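You operate a simulated robot arm through the tools that you are given. There is no shell and no other tool. Be economical: measure what you need, move in short steps, check, and stop when the job is done.

The job below is to be done with a simulated two-armed robot. You get a single attempt, and the scene is never put back.

Task
Set heat and air as the run card says and start the run.
Fine: switch on, black valve open; leave the red and blue knobs and the grey slide alone; the run starts last.

Only the result counts: the job must be done as asked and must still hold three seconds after the hand-in. Knocking over, shifting, dropping, spilling or breaking anything else fails it.

Robot
Two 7-joint arms with two-finger parallel grippers on one trunk, on a base that drives. Base frame: it is fixed to the floor where the robot stands at the start and does not move with it; the origin is under the middle of the robot, x ahead of it, y to its left, z up. Units: m, rad, N and s.
The left shoulder is at the start at [0.02, 0.138, 1.2], the right one opposite. With the tool pointing down near the work surface each hand reaches from about 0.1 to 0.5 m from the robot's upright axis, wherever it stands, measured 20 degrees to its own side. Places, roughly: black valve on the furnace [1, 0.5, 0.9]; blue knob on the furnace [0.6, -0.2, 0.9]; furnace switch [0.5, 0, 0.9]; grey slide on the furnace lid [0.7, -0.3, 1.4]; red knob on the furnace [0.5, -0.1, 0.9]. Payload 1.57 kg a hand.
Tool frame (each hand has its own): the origin (TCP) lies between the finger pads and is the grasp point; the fingertips stand 0.03 m ahead of it; z points along the fingers, y is the line along which they close. Largest opening 0.08 m; finger width 0.017, thickness 0.012; the body of the gripper, 0.04 by 0.082 m, starts 0.08 m behind the TCP.
Orientation is that of the tool frame in the base frame, as a unit quaternion [w, x, y, z]. With the fingers straight down and closing along the base's y, the tool's x points along the base's -x, its y along +y and its z along -z.

Tools
- The arms move only by the tool nudge_tool. It takes "left_commands", "right_commands" or both (then of equal length, played together; a hand with none holds still); each is a list of rows, each a list of 7 numbers: the finger opening in cm, from 0 to 8, then the shift along the tool's x, y, z in cm, then the turn, a rotation vector about the tool's x, y, z in rad. In form: [[hand, dx, dy, dz, rx, ry, rz], ...]. A call has 1 to 8 rows; each row shifts and turns the commanded pose from where the row before left it, along the tool's axes as they then stand. A row lasts 0.2 s, in which the tool goes at most 0.05 m and 0.15 rad; a call with a longer step from one row to the next is refused whole, and so is a gripper value outside its range. A pose out of reach is approached as far as the arm can. The call stops where the force on the tool passes 40 N (or 10 N more than at its start, if that is more) or the arm is blocked; 0.2 s more then pass. The fingers move at their own pace (about 0.045 m/s each) and stop on an object; they squeeze with about 43 N. The grip force told is the motor's: it shows also when the fingers shut on nothing. Time passes only in rows, and 0.2 s behind the last, so rows that do not move let the fingers close. It gives the time, the measured TCP pose, the force on the tool (base axes), the opening and the grip force at its end, in the units of the frame above (readings bear some noise), with the torque about the TCP (base axes, N m) and any sound that the robot's microphone picked up.
- Cameras (640 x 400 px; columns grow to the right, rows downward): "scene" is now at [0.1943, 0.0047, 1.1113]; the picture's right is [0.05, -1.00, 0.00], its down [-0.28, -0.01, -0.96] and it looks along [0.96, 0.04, -0.28] (base axes); focal length 214 px, centre (320, 200). "left" rides on the left gripper at [0.072, 0.007, -0.122] in its tool frame; the picture's right is [-0.09, 1.00, 0.00], its down [-0.84, -0.08, -0.54] and it looks along [-0.54, -0.05, 0.84] (tool axes); focal length 238 px, centre (320, 200). "right" rides on the right gripper at [0.072, -0.007, -0.122] in its tool frame; the picture's right is [0.09, 1.00, 0.00], its down [-0.84, 0.08, -0.54] and it looks along [-0.54, 0.05, 0.84] (tool axes); focal length 238 px, centre (320, 200). There is no depth. A picture from a camera that has moved, and an enlarged one, comes with that camera's place and axes in the base frame and with its lens.
- grab_frame(camera): a new picture of that camera. No time passes.
- raise_lower(by): slides the trunk up (or, below 0, down) by that many m; the arms and the scene camera ride with it, the base frame stays. It gives what a move gives, with no picture.
- base_move(legs): drives the robot by 1 to 6 legs, each [ahead, left, turn to the left] in m, m and rad, along the robot's own axes; the way and the turn of a leg run together, so that a leg with both is an arc; at most 1.5 m and 3.142 rad a leg. The arms and the cameras ride along, it lands a little off, and it stops where it bumps. It gives what a move gives.
- turn_head(pan, tilt): turns the head with the scene camera to pan (to the left, within 1.047 rad either way) and tilt (down, from -0.506 to 1.204), counted from straight ahead of the robot. It gives what a move gives.
- inspect(camera, box): a new picture of the part [left, top, right, bottom] of that camera's present view, enlarged. No time passes.
- close_job(): hands the job in; it is judged then, once.

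Work in short steps. Places have to be worked out from the pictures, the camera data and where the tool is seen: move nearer, look again, correct. Check each grasp and each placing, and mend what went wrong. You have 120 turns and 88 pictures in all, those below and enlarged ones among them. Open the grippers and draw the arms clear of the work before you hand the job in, unless the task says otherwise; then end with one line.

The tools are called after "Emit:" as name(argument=value, ...) on one line, values as JSON. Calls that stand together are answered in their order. nudge_tool: Moves the arms, as the interface text tells. Its arguments: {"type":"object","properties":{"left_commands":{"type":"array"},"right_commands":{"type":"array"}},"required":[]} The other tools are called the same way: raise_lower (by) slides the trunk up or down; base_move (legs) drives the base; turn_head (pan, tilt) turns the head that bears the scene camera; grab_frame (camera) takes a picture; inspect (camera, box) takes an enlarged picture of a part of a camera's view; close_job () hands the job in.

At the start:

```text
time_s: 0.0
left_tool_pos: [0.3716, 0.1825, 1.0935]
left_orientation: [-0.014, 0.0, 1.0, 0.003]
left_wrist_force: [0.3, -0.1, 0.5]
left_moment: [0.01, 0.01, 0.03]
left_opening: 0.0802
left_grasp_force: 0.1
right_tool_pos: [0.3836, -0.1123, 1.0935]
right_orientation: [-0.012, -0.001, 1.0, 0.0]
right_wrist_force: [-0.3, 0.0, 0.2]
right_moment: [0.0, -0.04, -0.02]
right_opening: 0.0796
right_grasp_force: 0.1
trunk travel left (down, up): [-0.575, 0.665]
robot x, y, heading: [0.0056, -0.0044, 0.001]
head pan, tilt: [0.045, 0.288]
```

scene: 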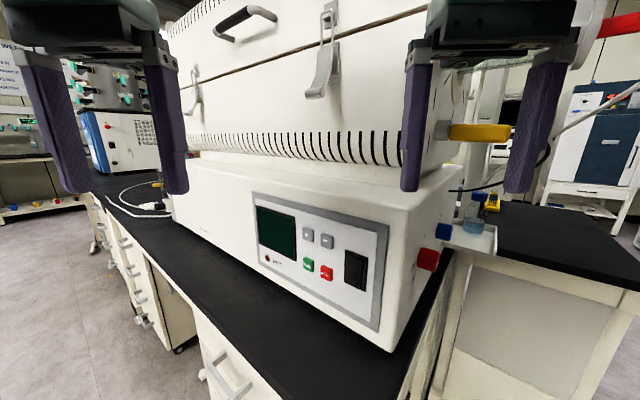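
right: 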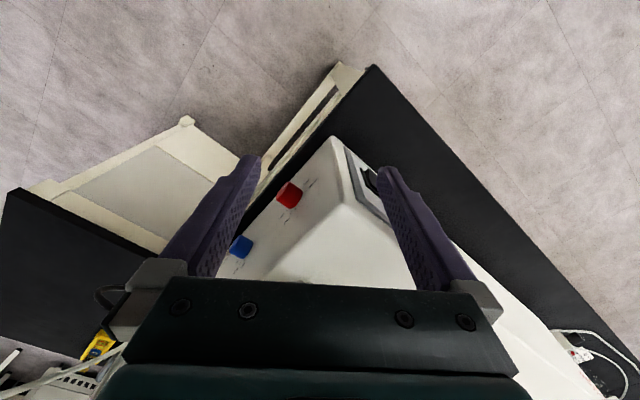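
left: 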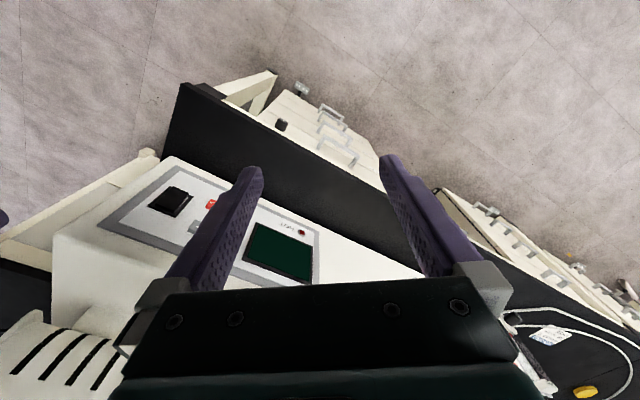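

The furnace panel faces me obliquely. I look closely at the panel and then hunt for the run card.

Emit:
inspect(camera="scene", box=[230, 180, 470, 330])

Emit:
inspect(camera="scene", box=[0, 30, 240, 230])

Emit:
inspect(camera="scene", box=[420, 60, 640, 260])

```text
2.67 times, centred on (350, 255) of scene
camera zoom: at [0.1943, 0.0047, 1.1113], right [0.05, -1.0, 0.0], down [-0.28, -0.01, -0.96], along [0.96, 0.04, -0.28], focal length 572 px, centre (240, 53)
```

zoom: 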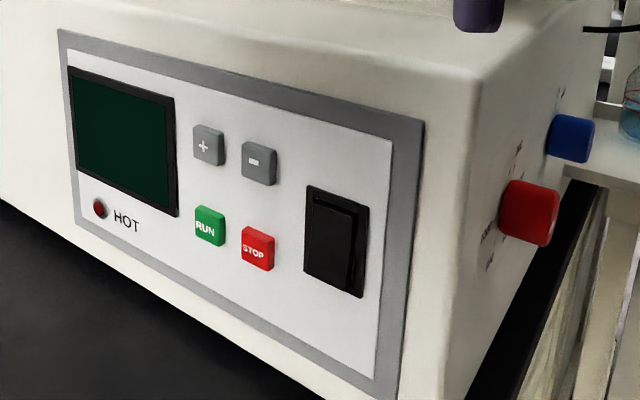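

```text
2.00 times, centred on (120, 130) of scene
camera zoom: at [0.1943, 0.0047, 1.1113], right [0.05, -1.0, 0.0], down [-0.28, -0.01, -0.96], along [0.96, 0.04, -0.28], focal length 429 px, centre (720, 340)
```

zoom: 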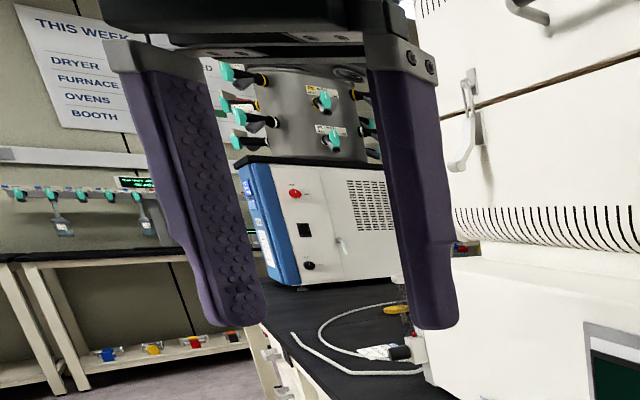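

```text
2.00 times, centred on (530, 160) of scene
camera zoom: at [0.1943, 0.0047, 1.1113], right [0.05, -1.0, 0.0], down [-0.28, -0.01, -0.96], along [0.96, 0.04, -0.28], focal length 429 px, centre (-100, 280)
```

zoom: 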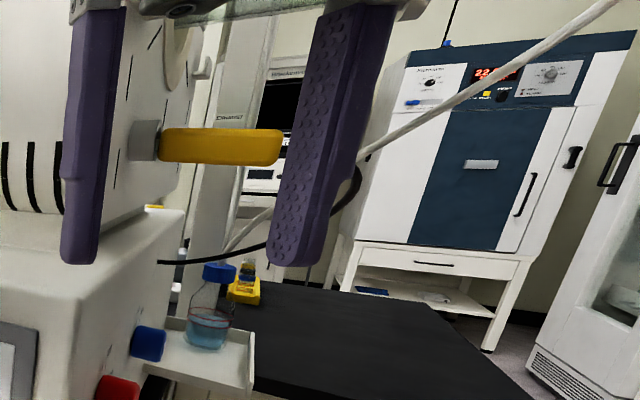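

The run card isn't in sight yet; there's a poster on the wall at left and a small tag on the bench. I turn the head left.

Emit:
turn_head(pan=0.8, tilt=0.1)

Emit:
grab_frame(camera="scene")

Emit:
turn_head(pan=-0.8, tilt=0.1)

Emit:
grab_frame(camera="scene")

Emit:
turn_head(pan=0.0, tilt=-0.45)

Emit:
grab_frame(camera="scene")

```text
time_s: 1.1
left_tool_pos: [0.371, 0.1829, 1.0919]
left_orientation: [-0.014, -0.001, 1.0, 0.003]
left_wrist_force: [-0.2, 0.1, 0.7]
left_moment: [0.01, 0.0, 0.0]
left_opening: 0.0798
left_grasp_force: 0.1
right_tool_pos: [0.3841, -0.1131, 1.0947]
right_orientation: [-0.014, 0.001, 1.0, -0.001]
right_wrist_force: [-0.2, 0.1, 0.4]
right_moment: [0.01, -0.01, 0.0]
right_opening: 0.0801
right_grasp_force: 0.1
trunk travel left (down, up): [-0.575, 0.665]
robot x, y, heading: [-0.0001, -0.0026, -0.0]
head pan, tilt: [0.799, 0.099]
```

```text
81 pictures are left
camera scene: at [0.1653, 0.0663, 1.1288], right [0.72, -0.7, 0.0], down [-0.07, -0.07, -0.99], along [0.69, 0.71, -0.1], focal length 214 px, centre (320, 200)
```

scene: 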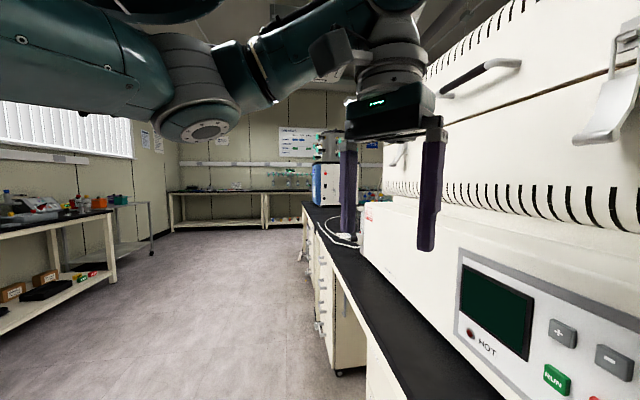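

```text
time_s: 2.8
left_tool_pos: [0.3718, 0.1836, 1.0935]
left_orientation: [-0.015, 0.0, 1.0, 0.002]
left_wrist_force: [-0.2, 0.2, 0.1]
left_moment: [0.0, 0.01, -0.01]
left_opening: 0.0802
left_grasp_force: 0.1
right_tool_pos: [0.3834, -0.1123, 1.0944]
right_orientation: [-0.012, -0.001, 1.0, -0.001]
right_wrist_force: [-0.2, 0.1, 0.1]
right_moment: [0.02, -0.01, 0.0]
right_opening: 0.0801
right_grasp_force: 0.0
trunk travel left (down, up): [-0.575, 0.665]
robot x, y, heading: [-0.0018, -0.0026, -0.003]
head pan, tilt: [-0.799, 0.099]
```

```text
80 pictures are left
camera scene: at [0.1653, -0.0655, 1.1288], right [-0.72, -0.7, 0.0], down [-0.07, 0.07, -1.0], along [0.69, -0.71, -0.1], focal length 214 px, centre (320, 200)
```

scene: 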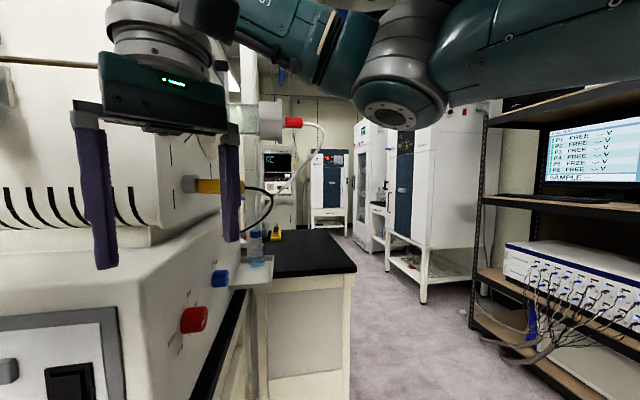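

```text
time_s: 3.9
left_tool_pos: [0.3713, 0.1812, 1.0922]
left_orientation: [-0.015, 0.0, 1.0, 0.003]
left_wrist_force: [-0.9, -0.2, 0.0]
left_moment: [0.01, 0.01, -0.01]
left_opening: 0.08
left_grasp_force: 0.1
right_tool_pos: [0.3839, -0.1125, 1.0938]
right_orientation: [-0.013, 0.0, 1.0, -0.001]
right_wrist_force: [0.6, -0.4, -0.4]
right_moment: [-0.01, -0.01, 0.0]
right_opening: 0.0799
right_grasp_force: 0.0
trunk travel left (down, up): [-0.575, 0.665]
robot x, y, heading: [0.0008, 0.0004, -0.0]
head pan, tilt: [0.0, -0.45]
```

```text
79 pictures are left
camera scene: at [0.1712, 0.0003, 1.1745], right [0.0, -1.0, 0.0], down [0.43, 0.0, -0.9], along [0.9, 0.0, 0.43], focal length 214 px, centre (320, 200)
```

scene: 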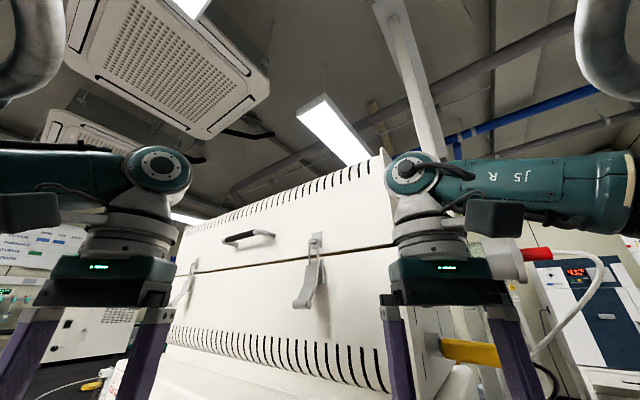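

There's a red-and-white card at the far left end of the furnace's lower step. I look that way enlarged.

Emit:
turn_head(pan=0.6, tilt=0.2)

Emit:
inspect(camera="scene", box=[160, 120, 360, 245])

```text
time_s: 4.9
left_tool_pos: [0.3716, 0.183, 1.0934]
left_orientation: [-0.015, 0.0, 1.0, 0.001]
left_wrist_force: [0.3, 0.0, 0.6]
left_moment: [0.02, -0.01, 0.05]
left_opening: 0.0803
left_grasp_force: 0.0
right_tool_pos: [0.3835, -0.1115, 1.0934]
right_orientation: [-0.013, 0.0, 1.0, -0.001]
right_wrist_force: [0.0, 0.3, 0.1]
right_moment: [-0.03, 0.01, 0.01]
right_opening: 0.0796
right_grasp_force: 0.1
trunk travel left (down, up): [-0.575, 0.665]
robot x, y, heading: [-0.0062, 0.0008, 0.002]
head pan, tilt: [0.6, 0.201]
```

```text
3.20 times, centred on (260, 182) of scene
camera zoom: at [0.178, 0.053, 1.1195], right [0.56, -0.83, 0.0], down [-0.16, -0.11, -0.98], along [0.81, 0.55, -0.2], focal length 686 px, centre (512, 256)
```

zoom: 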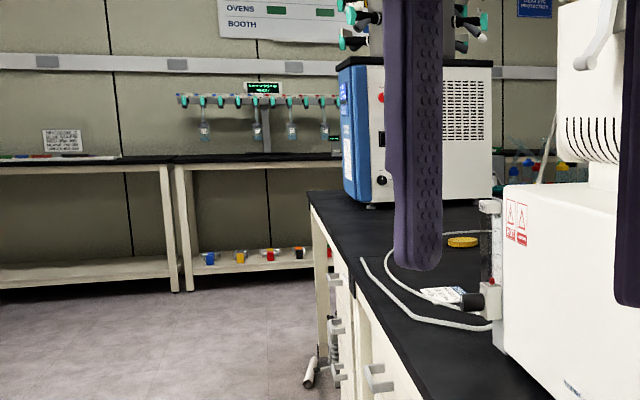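

At the furnace's left end there is a flow meter with a black knob and a printed card behind it. I back off, turn square to the furnace front (about 45° right) and slide left to look.

Emit:
base_move(legs=[[-0.15, 0.15, 0], [0, 0, -0.785], [0, 0.7, 0]])

Emit:
turn_head(pan=0.4, tilt=0.35)

Emit:
grab_frame(camera="scene")

```text
time_s: 12.1
left_tool_pos: [0.7435, 0.4968, 1.093]
left_orientation: [-0.014, 0.392, 0.92, 0.008]
left_wrist_force: [-0.3, -0.4, -0.1]
left_moment: [0.0, -0.02, -0.01]
left_opening: 0.0801
left_grasp_force: 0.2
right_tool_pos: [0.5399, 0.2839, 1.0934]
right_orientation: [-0.013, 0.393, 0.919, 0.004]
right_wrist_force: [-0.1, -0.1, 0.3]
right_moment: [-0.01, -0.02, -0.02]
right_opening: 0.0798
right_grasp_force: 0.0
trunk travel left (down, up): [-0.575, 0.665]
robot x, y, heading: [0.3539, 0.6374, -0.804]
head pan, tilt: [0.6, 0.201]
```

```text
time_s: 12.9
left_tool_pos: [0.7441, 0.4967, 1.0918]
left_orientation: [-0.014, 0.392, 0.92, 0.008]
left_wrist_force: [-0.1, -0.4, -0.3]
left_moment: [0.01, -0.01, -0.04]
left_opening: 0.08
left_grasp_force: 0.0
right_tool_pos: [0.5409, 0.2827, 1.0935]
right_orientation: [-0.013, 0.393, 0.919, 0.005]
right_wrist_force: [0.7, 0.6, 0.2]
right_moment: [0.0, 0.02, -0.01]
right_opening: 0.08
right_grasp_force: 0.1
trunk travel left (down, up): [-0.575, 0.665]
robot x, y, heading: [0.3546, 0.638, -0.807]
head pan, tilt: [0.4, 0.351]
```

```text
77 pictures are left
camera scene: at [0.5112, 0.5295, 1.1054], right [-0.39, -0.92, 0.0], down [-0.32, 0.14, -0.94], along [0.86, -0.37, -0.34], focal length 214 px, centre (320, 200)
```

scene: 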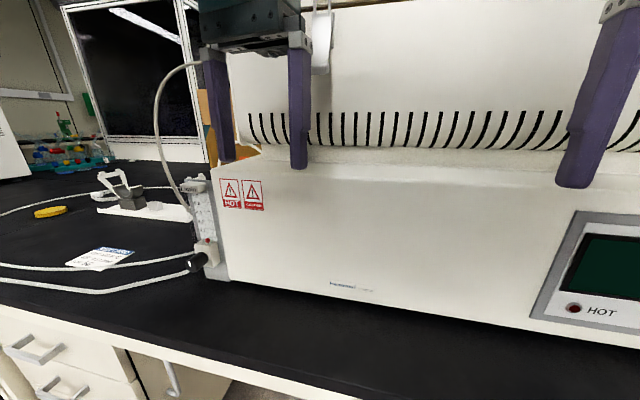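

The card lies on the bench and the flow meter is in view; I enlarge both.

Emit:
inspect(camera="scene", box=[60, 240, 140, 280])

Emit:
inspect(camera="scene", box=[160, 160, 260, 290])

```text
8.00 times, centred on (100, 260) of scene
camera zoom: at [0.5112, 0.5295, 1.1054], right [-0.39, -0.92, 0.0], down [-0.32, 0.14, -0.94], along [0.86, -0.37, -0.34], focal length 1716 px, centre (2080, -280)
```

zoom: 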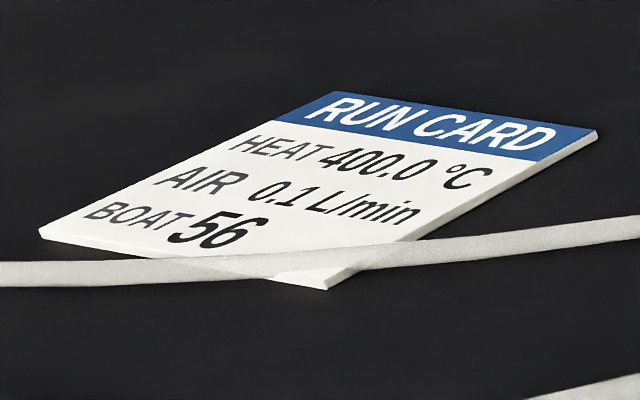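

```text
3.08 times, centred on (210, 225) of scene
camera zoom: at [0.5112, 0.5295, 1.1054], right [-0.39, -0.92, 0.0], down [-0.32, 0.14, -0.94], along [0.86, -0.37, -0.34], focal length 660 px, centre (658, 123)
```

zoom: 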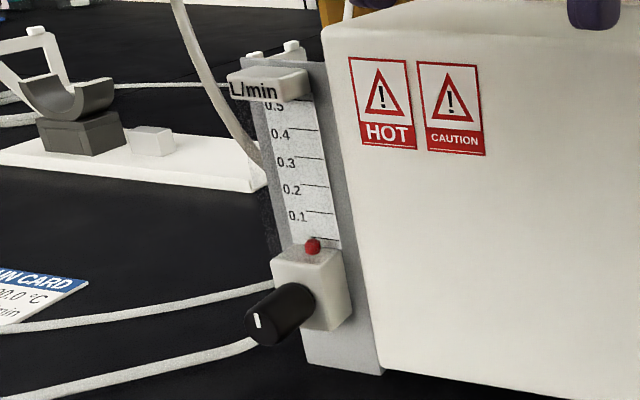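

The card says HEAT 400.0 °C, AIR 0.1 L/min; the meter's float is at 0. I shift left and back, then turn the left hand to point forward.

Emit:
base_move(legs=[[-0.15, 0.0, 0], [0, 0.18, 0.02]])

Emit:
nudge_tool(left_commands=[[8, 0, 0, 0, 0, 0.15, 0], [8, 0, 0, 0, 0, 0.15, 0], [8, 0, 0, 0, 0, 0.15, 0], [8, 0, 0, 0, 0, 0.15, 0]])

```text
time_s: 15.3
left_tool_pos: [0.7698, 0.7347, 1.0925]
left_orientation: [-0.014, 0.384, 0.923, 0.008]
left_wrist_force: [-0.1, -0.2, 0.2]
left_moment: [0.0, -0.01, 0.01]
left_opening: 0.0797
left_grasp_force: 0.1
right_tool_pos: [0.5698, 0.5178, 1.0934]
right_orientation: [-0.013, 0.384, 0.923, 0.004]
right_wrist_force: [-0.5, 0.3, 0.6]
right_moment: [0.01, 0.03, -0.03]
right_opening: 0.0801
right_grasp_force: 0.2
trunk travel left (down, up): [-0.575, 0.665]
robot x, y, heading: [0.3781, 0.8654, -0.787]
head pan, tilt: [0.4, 0.351]
```

```text
time_s: 16.2
left_tool_pos: [0.7332, 0.7378, 1.0322]
left_orientation: [-0.326, 0.385, 0.861, 0.07]
left_wrist_force: [-0.1, 0.0, -0.9]
left_moment: [-0.03, -0.01, 0.03]
left_opening: 0.08
left_grasp_force: 0.1
left hand out of reach, approached as far as the arm can: row 4
right_tool_pos: [0.5694, 0.5178, 1.0933]
right_orientation: [-0.013, 0.384, 0.923, 0.005]
right_wrist_force: [0.3, -0.1, -0.2]
right_moment: [-0.05, 0.0, -0.01]
right_opening: 0.0798
right_grasp_force: 0.2
trunk travel left (down, up): [-0.575, 0.665]
robot x, y, heading: [0.3814, 0.8694, -0.789]
head pan, tilt: [0.4, 0.351]
stopped in row 4 (left hand): the arm was blocked; the commanded pose is now the measured one
```

That turned the fingers backward (wrong sign). I turn the other way, toward the furnace, pushing forward slightly.

Emit:
nudge_tool(left_commands=[[8, 0, 0, 0, 0, -0.15, 0], [8, 0, 0, 0, 0, -0.15, 0], [8, 0, 0, 0, 0, -0.15, 0], [8, 0, 0, 0, 0, -0.15, 0], [8, 0, 0, 0, 0, -0.15, 0], [8, 0, 0, 0, 0, -0.15, 0], [8, 0, 0, 0, 0, -0.15, 0], [8, 0, 0, 0, 0, -0.15, 0]])

Emit:
nudge_tool(left_commands=[[8, 0, 0, 0, 0, -0.15, 0], [8, 0, 0, 0, 0, -0.15, 0], [8, 0, 0, 0, 0, -0.15, 0], [8, 0, 0, 0, 0, -0.15, 0], [8, 0, 0, 0, 0, -0.15, 0], [8, 0, 0, 0, 0, -0.15, 0]])

```text
time_s: 18.0
left_tool_pos: [0.7331, 0.7374, 1.0345]
left_orientation: [0.218, 0.356, 0.894, -0.162]
left_wrist_force: [-0.6, 0.0, 0.0]
left_moment: [0.02, -0.03, -0.01]
left_opening: 0.0799
left_grasp_force: 0.0
right_tool_pos: [0.5694, 0.5182, 1.0921]
right_orientation: [-0.013, 0.384, 0.923, 0.005]
right_wrist_force: [0.3, -0.1, -0.7]
right_moment: [-0.03, -0.02, -0.01]
right_opening: 0.0799
right_grasp_force: 0.1
trunk travel left (down, up): [-0.575, 0.665]
robot x, y, heading: [0.3815, 0.8705, -0.785]
head pan, tilt: [0.4, 0.351]
```

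```text
time_s: 19.4
left_tool_pos: [0.7544, 0.708, 1.0243]
left_orientation: [0.583, 0.252, 0.712, -0.3]
left_wrist_force: [0.8, 0.0, 0.0]
left_moment: [0.03, 0.02, -0.01]
left_opening: 0.0799
left_grasp_force: 0.0
left hand out of reach, approached as far as the arm can: row 2, 3, 4
right_tool_pos: [0.5688, 0.5184, 1.0932]
right_orientation: [-0.014, 0.385, 0.923, 0.004]
right_wrist_force: [1.3, -0.2, 0.4]
right_moment: [0.03, 0.02, 0.01]
right_opening: 0.0801
right_grasp_force: 0.0
trunk travel left (down, up): [-0.575, 0.665]
robot x, y, heading: [0.3771, 0.8676, -0.789]
head pan, tilt: [0.4, 0.351]
```

The left hand now points almost horizontally at the furnace. I look with both cameras.

Emit:
grab_frame(camera="left")

Emit:
grab_frame(camera="scene")

```text
74 pictures are left
camera left: at [0.6625, 0.8001, 0.9704], right [0.72, 0.69, -0.04], down [-0.26, 0.33, 0.91], along [0.64, -0.64, 0.42], focal length 238 px, centre (320, 200)
```

left: 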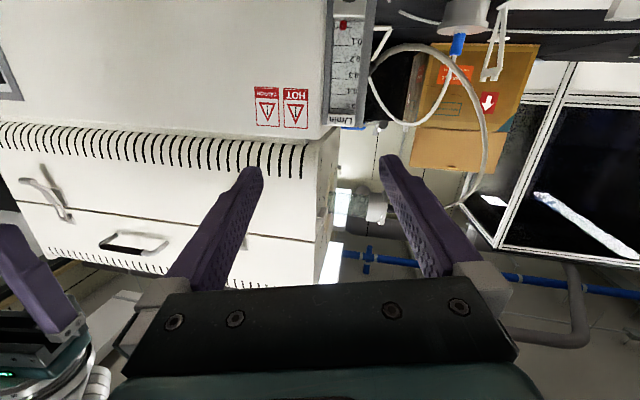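

```text
73 pictures are left
camera scene: at [0.5364, 0.7635, 1.1054], right [-0.38, -0.93, 0.0], down [-0.32, 0.13, -0.94], along [0.87, -0.35, -0.34], focal length 214 px, centre (320, 200)
```

scene: 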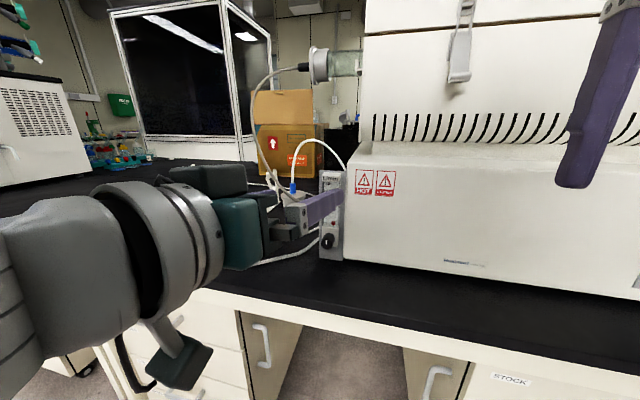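

Triangulating: knob tip about (0.897, 0.603, 0.868), bench top ~0.81. I bring the left hand to 8 cm short of it.

Emit:
nudge_tool(left_commands=[[5, 4, 1, 2, 0, 0, 0], [5, 4, 1.2, 2, 0, 0, 0], [5, 4, 1.2, 2, 0, 0, 0], [5, 0, 0, 2.5, 0, 0, 0], [5, 0, 0, 2.5, 0, 0, 0]])

Emit:
grab_frame(camera="left")

Emit:
grab_frame(camera="scene")

```text
time_s: 20.6
left_tool_pos: [0.8316, 0.6525, 0.8871]
left_orientation: [0.584, 0.251, 0.711, -0.3]
left_wrist_force: [0.3, -0.5, 0.0]
left_moment: [0.0, 0.04, 0.01]
left_opening: 0.0502
left_grasp_force: 0.1
right_tool_pos: [0.57, 0.5171, 1.0935]
right_orientation: [-0.014, 0.384, 0.923, 0.004]
right_wrist_force: [0.0, 0.1, -0.1]
right_moment: [-0.03, 0.04, -0.03]
right_opening: 0.0801
right_grasp_force: 0.1
trunk travel left (down, up): [-0.575, 0.665]
robot x, y, heading: [0.3772, 0.8686, -0.785]
head pan, tilt: [0.4, 0.351]
```

```text
72 pictures are left
camera left: at [0.7386, 0.7447, 0.8322], right [0.72, 0.69, -0.04], down [-0.26, 0.33, 0.91], along [0.64, -0.64, 0.42], focal length 238 px, centre (320, 200)
```

left: 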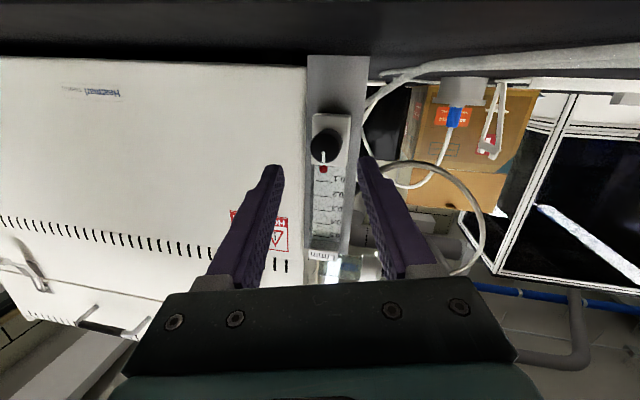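

```text
71 pictures are left
camera scene: at [0.5366, 0.7632, 1.1054], right [-0.38, -0.93, 0.0], down [-0.32, 0.13, -0.94], along [0.87, -0.36, -0.34], focal length 214 px, centre (320, 200)
```

scene: 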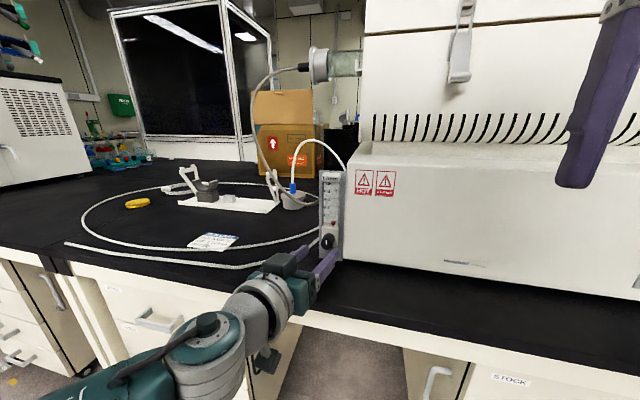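

Knob refined to about (0.893, 0.599, 0.873), its pointer straight up. I move in 6.9 cm with slight corrections, fingers straddling it.

Emit:
nudge_tool(left_commands=[[5, 0.4, 0.6, 2, 0, 0, 0], [5, 0, 0, 2.5, 0, 0, 0], [5, 0, 0, 2.2, 0, 0, 0]])

Emit:
grab_frame(camera="left")

Emit:
inspect(camera="scene", box=[240, 160, 400, 310])

```text
time_s: 21.4
left_tool_pos: [0.8821, 0.6082, 0.874]
left_orientation: [0.584, 0.252, 0.711, -0.3]
left_wrist_force: [-0.8, 1.4, 0.4]
left_moment: [-0.01, 0.02, 0.01]
left_opening: 0.05
left_grasp_force: 0.1
right_tool_pos: [0.5697, 0.5168, 1.0944]
right_orientation: [-0.013, 0.385, 0.923, 0.004]
right_wrist_force: [0.1, 0.4, -0.1]
right_moment: [0.02, 0.0, -0.04]
right_opening: 0.0798
right_grasp_force: 0.1
trunk travel left (down, up): [-0.575, 0.665]
robot x, y, heading: [0.3766, 0.8712, -0.785]
head pan, tilt: [0.4, 0.351]
```

```text
70 pictures are left
camera left: at [0.7896, 0.7011, 0.8192], right [0.72, 0.69, -0.04], down [-0.26, 0.33, 0.91], along [0.64, -0.64, 0.42], focal length 238 px, centre (320, 200)
```

left: 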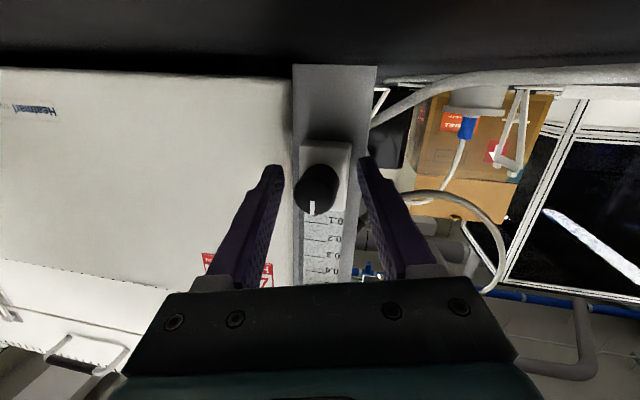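

```text
2.67 times, centred on (320, 235) of scene
camera zoom: at [0.5368, 0.7633, 1.1055], right [-0.38, -0.93, 0.0], down [-0.32, 0.13, -0.94], along [0.87, -0.35, -0.34], focal length 572 px, centre (320, 107)
```

zoom: 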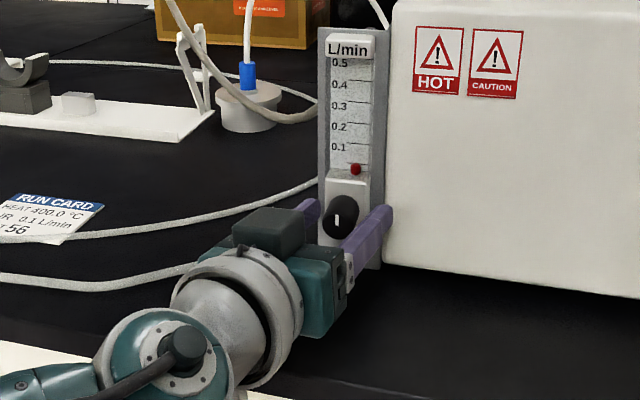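

The knob sits between the fingers, 2–3 mm off centre. I correct, go in 0.5 cm and close.

Emit:
nudge_tool(left_commands=[[4, 0, -0.25, 0.5, 0, 0, 0], [2.5, 0, 0, 0, 0, 0, 0], [1.5, 0, 0, 0, 0, 0, 0], [1.5, 0, 0, 0, 0, 0, 0], [1.5, 0, 0, 0, 0, 0, 0]])

Emit:
inspect(camera="left", box=[220, 100, 420, 260])

```text
time_s: 22.6
left_tool_pos: [0.8848, 0.608, 0.8724]
left_orientation: [0.585, 0.251, 0.712, -0.296]
left_wrist_force: [11.9, 10.8, -8.6]
left_moment: [0.6, -0.01, 1.08]
left_opening: 0.0376
left_grasp_force: 40.5
right_tool_pos: [0.5724, 0.5203, 1.0924]
right_orientation: [-0.013, 0.385, 0.923, 0.007]
right_wrist_force: [-0.1, -0.2, 0.3]
right_moment: [0.01, -0.03, 0.02]
right_opening: 0.0801
right_grasp_force: 0.1
trunk travel left (down, up): [-0.575, 0.665]
robot x, y, heading: [0.3753, 0.8712, -0.79]
head pan, tilt: [0.4, 0.351]
```

```text
2.50 times, centred on (320, 180) of left
camera zoom: at [0.7931, 0.7005, 0.8177], right [0.72, 0.69, -0.04], down [-0.27, 0.32, 0.91], along [0.64, -0.64, 0.42], focal length 596 px, centre (320, 250)
```

zoom: 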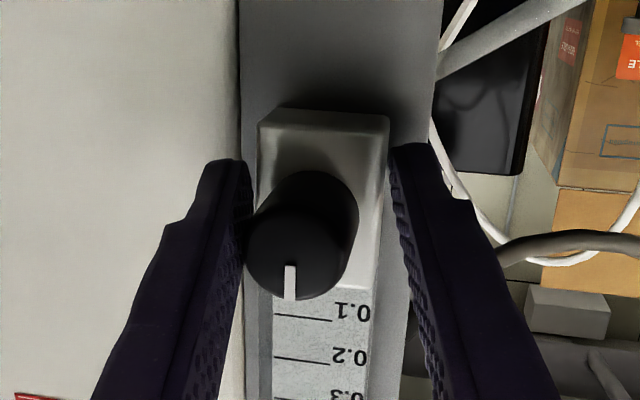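

The fingertips clamped the white block rather than the knob. I open, retract 1.5 cm, recentre and regrip.

Emit:
nudge_tool(left_commands=[[5, 0, 0, 0, 0, 0, 0], [5, 0, 0, 0, 0, 0, 0], [5, 0, -0.35, -1.6, 0, 0, 0], [3.5, 0, 0, 0, 0, 0, 0], [2, 0, 0, 0, 0, 0, 0], [1.5, 0, 0, 0, 0, 0, 0], [1.5, 0, 0, 0, 0, 0, 0]])

Emit:
inspect(camera="left", box=[220, 100, 420, 260])

```text
time_s: 24.2
left_tool_pos: [0.8721, 0.6159, 0.8746]
left_orientation: [0.585, 0.251, 0.711, -0.297]
left_wrist_force: [9.7, 7.7, -4.6]
left_moment: [-0.19, -0.25, 1.08]
left_opening: 0.0284
left_grasp_force: 29.6
right_tool_pos: [0.571, 0.5188, 1.0921]
right_orientation: [-0.013, 0.384, 0.923, 0.006]
right_wrist_force: [-0.2, 0.9, 0.5]
right_moment: [-0.02, -0.03, -0.01]
right_opening: 0.0801
right_grasp_force: 0.1
trunk travel left (down, up): [-0.575, 0.665]
robot x, y, heading: [0.3763, 0.871, -0.788]
head pan, tilt: [0.4, 0.351]
```

```text
2.50 times, centred on (320, 180) of left
camera zoom: at [0.7796, 0.7083, 0.8213], right [0.72, 0.69, -0.04], down [-0.27, 0.33, 0.91], along [0.64, -0.64, 0.42], focal length 596 px, centre (320, 250)
```

zoom: 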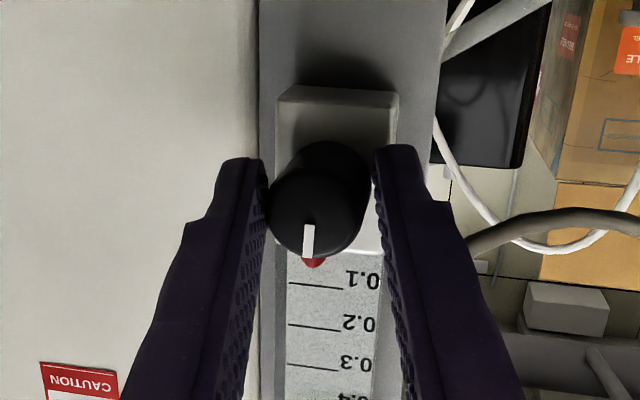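

Knob gripped (2.8 cm). I try a small counter-clockwise turn (−z) and watch the float.

Emit:
nudge_tool(left_commands=[[1.5, 0, 0, 0, 0, 0, -0.12], [1.5, 0, 0, 0, 0, 0, -0.12], [1.5, 0, 0, 0, 0, 0, 0]])

Emit:
inspect(camera="left", box=[220, 100, 420, 260])

Emit:
inspect(camera="scene", box=[280, 160, 380, 260])

```text
time_s: 25.0
left_tool_pos: [0.8728, 0.616, 0.877]
left_orientation: [0.545, 0.162, 0.737, -0.367]
left_wrist_force: [7.2, 14.8, 4.4]
left_moment: [0.36, -0.09, 1.19]
left_opening: 0.0276
left_grasp_force: 38.0
right_tool_pos: [0.5718, 0.5202, 1.0928]
right_orientation: [-0.013, 0.384, 0.923, 0.007]
right_wrist_force: [-0.8, -0.8, -0.2]
right_moment: [0.02, 0.01, -0.01]
right_opening: 0.0798
right_grasp_force: 0.0
trunk travel left (down, up): [-0.575, 0.665]
robot x, y, heading: [0.3798, 0.869, -0.789]
head pan, tilt: [0.4, 0.351]
```

```text
2.50 times, centred on (320, 180) of left
camera zoom: at [0.7673, 0.6961, 0.825], right [0.67, 0.69, -0.27], down [-0.13, 0.47, 0.87], along [0.73, -0.55, 0.4], focal length 596 px, centre (320, 250)
```

zoom: 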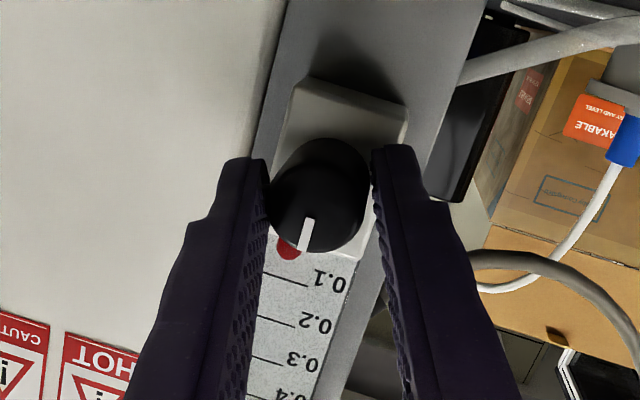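

```text
4.00 times, centred on (330, 210) of scene
camera zoom: at [0.5379, 0.7659, 1.1055], right [-0.38, -0.93, 0.0], down [-0.32, 0.13, -0.94], along [0.87, -0.35, -0.34], focal length 858 px, centre (280, 160)
```

zoom: 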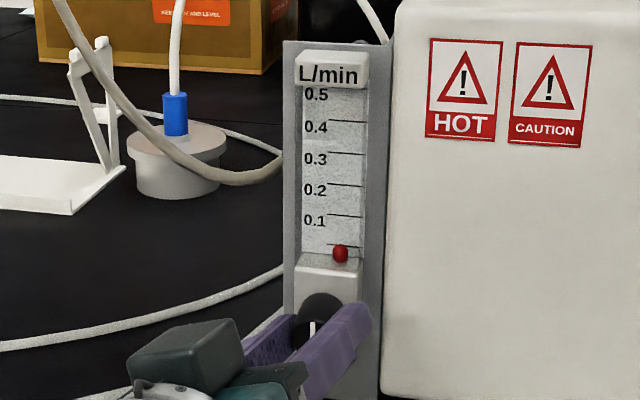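

The pointer stayed upright against the scale, so the knob slipped or is at its stop this way. I turn clockwise instead.

Emit:
nudge_tool(left_commands=[[1.5, 0, 0, 0, 0, 0, 0.12], [1.5, 0, 0, 0, 0, 0, 0.12], [1.5, 0, 0, 0, 0, 0, 0.12], [1.5, 0, 0, 0, 0, 0, 0.12], [1.5, 0, 0, 0, 0, 0, 0]])

Emit:
inspect(camera="left", box=[220, 100, 420, 260])

Emit:
inspect(camera="scene", box=[280, 160, 380, 260])

```text
time_s: 26.2
left_tool_pos: [0.871, 0.6172, 0.8767]
left_orientation: [0.617, 0.335, 0.676, -0.223]
left_wrist_force: [10.0, 16.3, -0.6]
left_moment: [0.28, 0.42, 1.33]
left_opening: 0.0289
left_grasp_force: 38.9
right_tool_pos: [0.5706, 0.5202, 1.0928]
right_orientation: [-0.014, 0.385, 0.923, 0.007]
right_wrist_force: [0.4, 0.7, -1.0]
right_moment: [-0.01, 0.0, 0.0]
right_opening: 0.0798
right_grasp_force: 0.1
trunk travel left (down, up): [-0.575, 0.665]
robot x, y, heading: [0.3746, 0.8675, -0.78]
head pan, tilt: [0.4, 0.351]
```

```text
2.50 times, centred on (320, 180) of left
camera zoom: at [0.7919, 0.7209, 0.8229], right [0.73, 0.66, 0.2], down [-0.42, 0.19, 0.89], along [0.55, -0.73, 0.41], focal length 596 px, centre (320, 250)
```

zoom: 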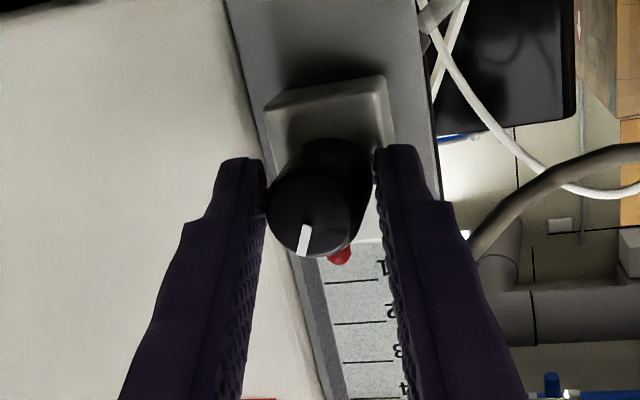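

```text
4.00 times, centred on (330, 210) of scene
camera zoom: at [0.5381, 0.7662, 1.1053], right [-0.38, -0.93, 0.0], down [-0.32, 0.13, -0.94], along [0.87, -0.35, -0.34], focal length 858 px, centre (280, 160)
```

zoom: 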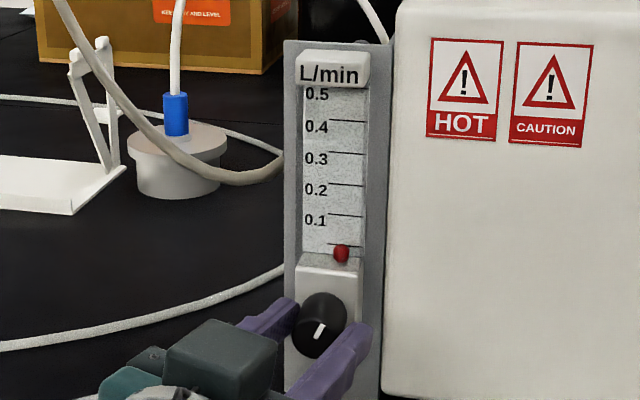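

The knob now follows: pointer turned ~30° clockwise, float not moved yet. I turn further clockwise.

Emit:
nudge_tool(left_commands=[[1.5, 0, 0, 0, 0, 0, 0.14], [1.5, 0, 0, 0, 0, 0, 0.14], [1.5, 0, 0, 0, 0, 0, 0.14], [1.5, 0, 0, 0, 0, 0, 0]])

Emit:
inspect(camera="scene", box=[280, 160, 380, 260])

```text
time_s: 27.2
left_tool_pos: [0.8716, 0.6171, 0.8767]
left_orientation: [0.651, 0.467, 0.592, -0.09]
left_wrist_force: [6.6, 20.9, 4.7]
left_moment: [0.08, 0.05, 1.53]
left_opening: 0.0293
left_grasp_force: 39.3
right_tool_pos: [0.5709, 0.5212, 1.0916]
right_orientation: [-0.013, 0.384, 0.923, 0.007]
right_wrist_force: [0.7, 0.2, -0.5]
right_moment: [0.02, -0.03, 0.01]
right_opening: 0.08
right_grasp_force: 0.1
trunk travel left (down, up): [-0.575, 0.665]
robot x, y, heading: [0.3782, 0.8727, -0.784]
head pan, tilt: [0.4, 0.351]
```

```text
4.00 times, centred on (330, 210) of scene
camera zoom: at [0.538, 0.7667, 1.1053], right [-0.38, -0.93, 0.0], down [-0.32, 0.13, -0.94], along [0.87, -0.35, -0.34], focal length 858 px, centre (280, 160)
```

zoom: 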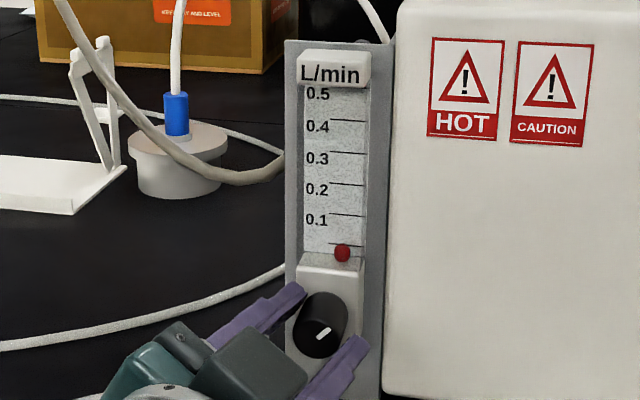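

Pointer at ~60° and still no flow; presumably the air needs the furnace power. I release, back off, unroll the hand and close the fingers for pressing.

Emit:
nudge_tool(left_commands=[[5, 0, 0, 0, 0, 0, 0], [5, 0, 0, 0, 0, 0, 0], [5, 0, 0, -4, 0, 0, 0], [5, 0, 0, -4, 0, 0, -0.13], [5, 0, 0, -4, 0, 0, -0.13], [2, 0, 0, -2, 0, 0, -0.13], [0, 0, 0, 0, 0, 0, -0.13], [0, 0, 0, 0, 0, 0, -0.14]])

Emit:
inspect(camera="scene", box=[280, 160, 380, 260])

```text
time_s: 29.0
left_tool_pos: [0.7719, 0.7128, 0.8944]
left_orientation: [0.584, 0.25, 0.711, -0.3]
left_wrist_force: [-0.7, 0.0, 0.4]
left_moment: [0.02, 0.02, 0.02]
left_opening: 0.0
left_grasp_force: 10.2
right_tool_pos: [0.5706, 0.5174, 1.0936]
right_orientation: [-0.013, 0.384, 0.923, 0.005]
right_wrist_force: [0.3, 0.7, 0.3]
right_moment: [0.01, -0.02, 0.02]
right_opening: 0.0802
right_grasp_force: 0.1
trunk travel left (down, up): [-0.575, 0.665]
robot x, y, heading: [0.3772, 0.8662, -0.785]
head pan, tilt: [0.4, 0.351]
```

```text
4.00 times, centred on (330, 210) of scene
camera zoom: at [0.5365, 0.7634, 1.1054], right [-0.38, -0.93, 0.0], down [-0.32, 0.13, -0.94], along [0.87, -0.35, -0.34], focal length 858 px, centre (280, 160)
```

zoom: 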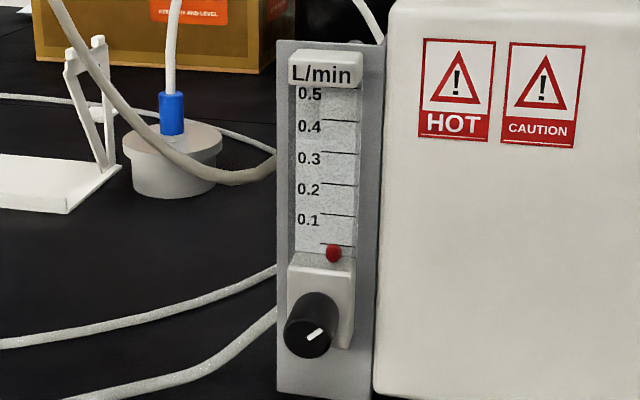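

Knob stays at ~55°. Now I drive right along the bench to the panel.

Emit:
base_move(legs=[[0, -0.6, 0]])

Emit:
turn_head(pan=0.0, tilt=0.45)

Emit:
grab_frame(camera="scene")

Emit:
grab_frame(camera="left")

```text
time_s: 32.4
left_tool_pos: [0.3505, 0.2907, 0.8956]
left_orientation: [0.585, 0.249, 0.712, -0.298]
left_wrist_force: [1.0, 0.5, -0.1]
left_moment: [0.03, -0.01, 0.02]
left_opening: 0.0
left_grasp_force: 21.2
right_tool_pos: [0.1486, 0.0936, 1.0924]
right_orientation: [-0.013, 0.382, 0.924, 0.004]
right_wrist_force: [-0.6, 0.1, 0.1]
right_moment: [-0.02, 0.01, -0.01]
right_opening: 0.0802
right_grasp_force: 0.0
trunk travel left (down, up): [-0.575, 0.665]
robot x, y, heading: [-0.0439, 0.4506, -0.782]
head pan, tilt: [0.4, 0.351]
```

```text
time_s: 33.2
left_tool_pos: [0.35, 0.2904, 0.8951]
left_orientation: [0.584, 0.25, 0.712, -0.299]
left_wrist_force: [0.2, -0.3, -0.2]
left_moment: [0.0, 0.0, -0.01]
left_opening: 0.0
left_grasp_force: 21.5
right_tool_pos: [0.1482, 0.0932, 1.0935]
right_orientation: [-0.013, 0.382, 0.924, 0.004]
right_wrist_force: [-0.7, 0.9, 0.2]
right_moment: [-0.04, 0.0, -0.01]
right_opening: 0.0801
right_grasp_force: 0.1
trunk travel left (down, up): [-0.575, 0.665]
robot x, y, heading: [-0.0446, 0.4447, -0.784]
head pan, tilt: [0.0, 0.45]
```

```text
60 pictures are left
camera scene: at [0.0924, 0.3099, 1.0962], right [-0.7, -0.71, 0.0], down [-0.31, 0.31, -0.9], along [0.64, -0.63, -0.43], focal length 214 px, centre (320, 200)
```

scene: 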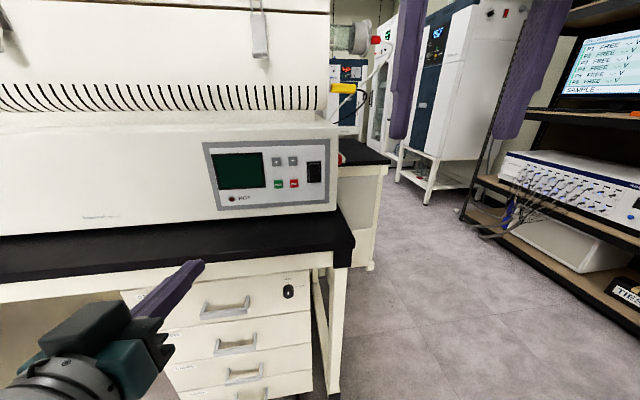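

```text
59 pictures are left
camera left: at [0.2575, 0.3823, 0.8405], right [0.72, 0.69, -0.04], down [-0.27, 0.33, 0.91], along [0.64, -0.64, 0.42], focal length 238 px, centre (320, 200)
```

left: 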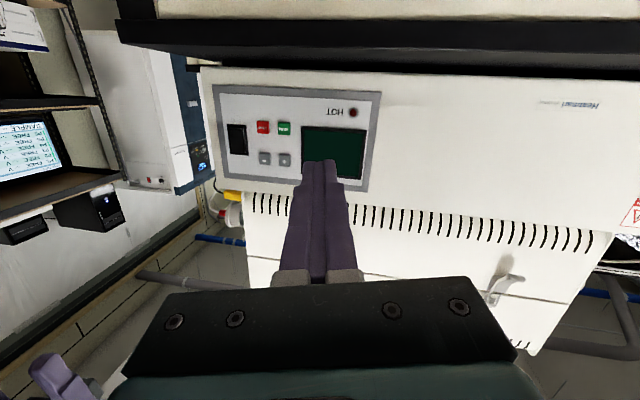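

Switch estimated at (0.447, -0.016, 0.93) with the front about 0.1 rad less turned than I am. I drive nearer and square up.

Emit:
base_move(legs=[[0.1, -0.08, 0.1]])

Emit:
grab_frame(camera="scene")

Emit:
grab_frame(camera="left")

```text
time_s: 34.5
left_tool_pos: [0.3836, 0.2045, 0.8943]
left_orientation: [0.599, 0.214, 0.723, -0.269]
left_wrist_force: [-0.5, -0.3, -0.4]
left_moment: [-0.02, 0.02, 0.02]
left_opening: 0.0
left_grasp_force: 21.1
right_tool_pos: [0.201, -0.0111, 1.0942]
right_orientation: [-0.013, 0.336, 0.942, 0.004]
right_wrist_force: [0.8, -0.4, -0.4]
right_moment: [-0.01, -0.02, 0.0]
right_opening: 0.08
right_grasp_force: 0.1
trunk travel left (down, up): [-0.575, 0.665]
robot x, y, heading: [-0.0281, 0.3219, -0.684]
head pan, tilt: [0.0, 0.45]
```

```text
58 pictures are left
camera scene: at [0.1257, 0.1987, 1.0962], right [-0.63, -0.78, 0.0], down [-0.34, 0.27, -0.9], along [0.7, -0.57, -0.43], focal length 214 px, centre (320, 200)
```

scene: 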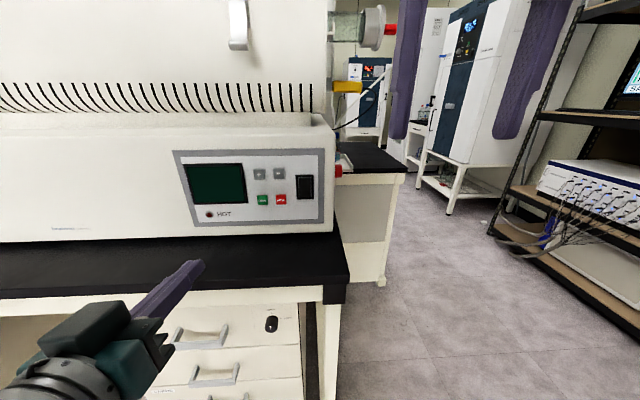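

```text
57 pictures are left
camera left: at [0.2829, 0.2871, 0.8405], right [0.65, 0.76, -0.04], down [-0.3, 0.3, 0.91], along [0.7, -0.57, 0.42], focal length 238 px, centre (320, 200)
```

left: 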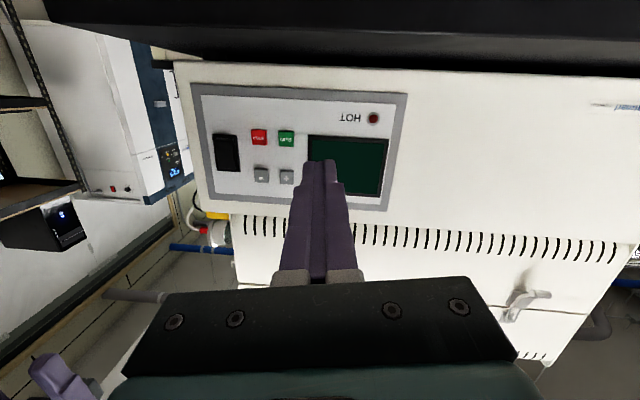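

Switch ≈ (0.457, -0.031, 0.932), + button ≈ (0.509, 0.038, 0.961). I enlarge the panel to see which half of the rocker is in.

Emit:
inspect(camera="scene", box=[240, 155, 330, 220])

Emit:
inspect(camera="left", box=[190, 110, 310, 200])

```text
6.15 times, centred on (285, 188) of scene
camera zoom: at [0.1257, 0.1987, 1.0962], right [-0.63, -0.78, 0.0], down [-0.34, 0.27, -0.9], along [0.7, -0.57, -0.43], focal length 1320 px, centre (535, 277)
```

zoom: 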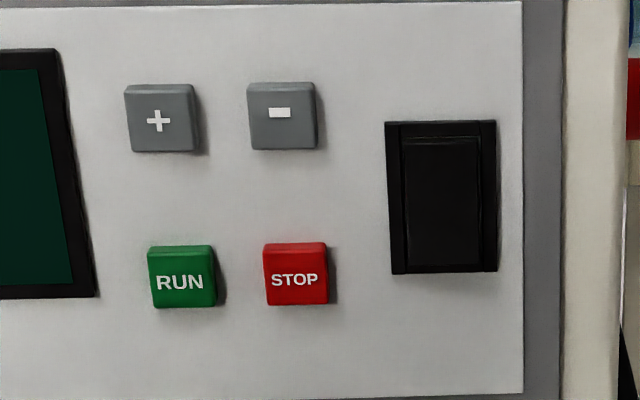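

```text
4.44 times, centred on (250, 155) of left
camera zoom: at [0.2829, 0.2871, 0.8405], right [0.65, 0.76, -0.04], down [-0.3, 0.3, 0.91], along [0.7, -0.57, 0.42], focal length 1059 px, centre (631, 400)
```

zoom: 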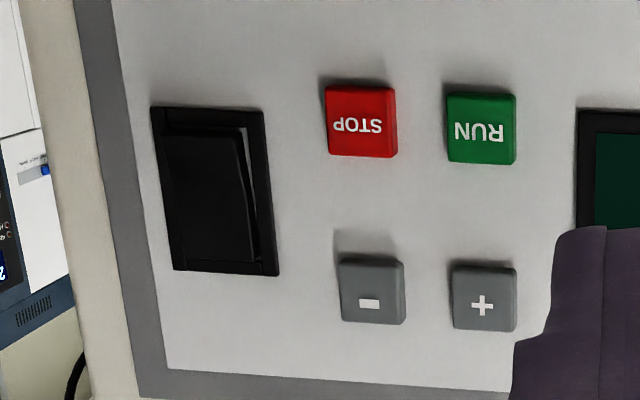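

The rocker's bottom half stands out, so I will press there at about (0.457, -0.031, 0.915). I move the closed fingertips to 3 cm short of it.

Emit:
nudge_tool(left_commands=[[0, -0.62, -2.7, 2.9, 0, 0, 0], [0, -0.62, -2.7, 2.9, 0, 0, 0], [0, -0.62, -2.7, 2.9, 0, 0, 0], [0, -0.62, -2.7, 2.9, 0, 0, 0], [0, -0.62, -2.7, 2.9, 0, 0, 0]])

Emit:
grab_frame(camera="left")

Emit:
inspect(camera="scene", box=[200, 130, 400, 260])

```text
time_s: 35.7
left_tool_pos: [0.4178, 0.0121, 0.9221]
left_orientation: [0.6, 0.213, 0.724, -0.265]
left_wrist_force: [-0.4, 0.5, -0.6]
left_moment: [0.0, -0.04, 0.02]
left_opening: 0.0
left_grasp_force: 20.9
right_tool_pos: [0.2022, -0.0098, 1.0942]
right_orientation: [-0.013, 0.336, 0.942, 0.004]
right_wrist_force: [0.2, -0.5, 0.7]
right_moment: [0.0, 0.05, 0.01]
right_opening: 0.08
right_grasp_force: 0.0
trunk travel left (down, up): [-0.575, 0.665]
robot x, y, heading: [-0.0247, 0.3196, -0.685]
head pan, tilt: [0.0, 0.45]
```

```text
54 pictures are left
camera left: at [0.316, 0.0935, 0.8672], right [0.64, 0.77, -0.04], down [-0.3, 0.3, 0.91], along [0.71, -0.57, 0.42], focal length 238 px, centre (320, 200)
```

left: 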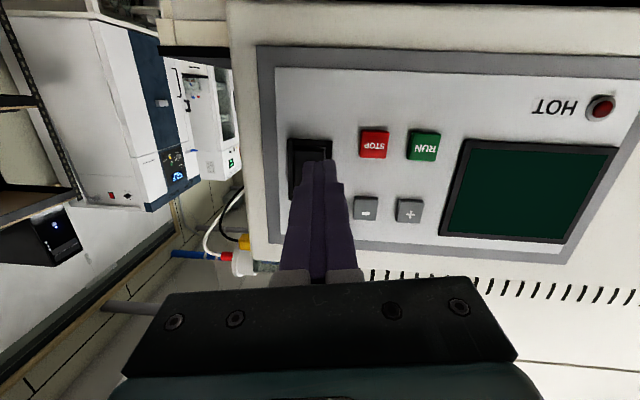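

```text
3.08 times, centred on (300, 195) of scene
camera zoom: at [0.126, 0.1984, 1.0964], right [-0.63, -0.78, 0.0], down [-0.34, 0.27, -0.9], along [0.7, -0.57, -0.43], focal length 660 px, centre (382, 215)
```

zoom: 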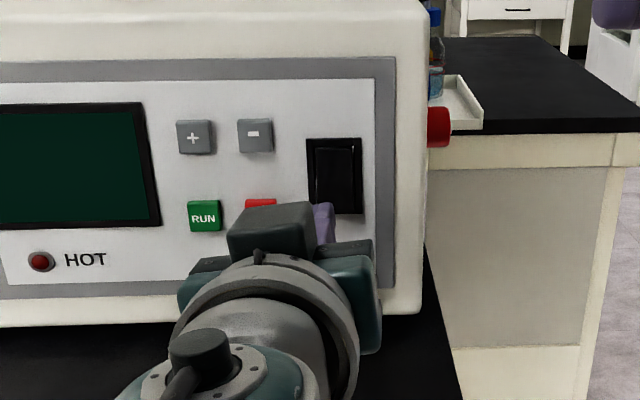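

The fingertip lines up with the rocker's lower half, 6 mm too far left. I correct and press in.

Emit:
nudge_tool(left_commands=[[0, 0, -0.6, 1.0, 0, 0, 0], [0, 0, 0, 1.0, 0, 0, 0], [0, 0, 0, 0.6, 0, 0, 0], [0, 0, 0, 0.5, 0, 0, 0], [0, 0, 0, 0.4, 0, 0, 0]])

Emit:
grab_frame(camera="left")

```text
time_s: 36.8
left_tool_pos: [0.4289, -0.0127, 0.9205]
left_orientation: [0.601, 0.214, 0.722, -0.268]
left_wrist_force: [-21.0, 21.8, 9.5]
left_moment: [-0.14, -0.33, 0.31]
left_opening: 0.0
left_grasp_force: 21.6
right_tool_pos: [0.2001, -0.0062, 1.0909]
right_orientation: [-0.016, 0.335, 0.942, 0.005]
right_wrist_force: [0.2, 0.3, 0.2]
right_moment: [-0.05, -0.01, -0.01]
right_opening: 0.0802
right_grasp_force: 0.0
trunk travel left (down, up): [-0.575, 0.665]
robot x, y, heading: [-0.0276, 0.3228, -0.677]
head pan, tilt: [0.0, 0.45]
stopped in row 5 (left hand): the force on the tool passed its limit at 52 N (the readings are from after the stop); the commanded pose is now the measured one
```

```text
52 pictures are left
camera left: at [0.327, 0.0701, 0.8649], right [0.65, 0.76, -0.04], down [-0.3, 0.3, 0.91], along [0.7, -0.57, 0.42], focal length 238 px, centre (320, 200)
```

left: 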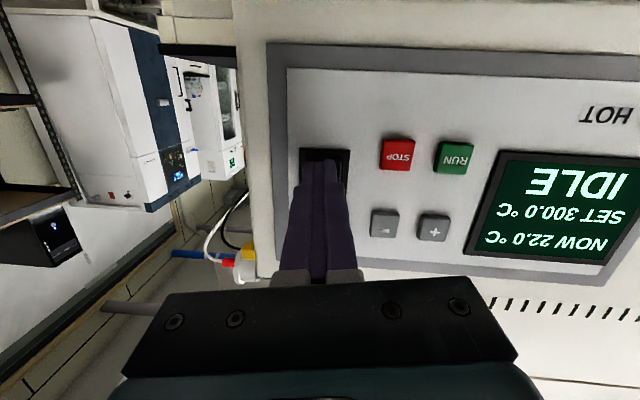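

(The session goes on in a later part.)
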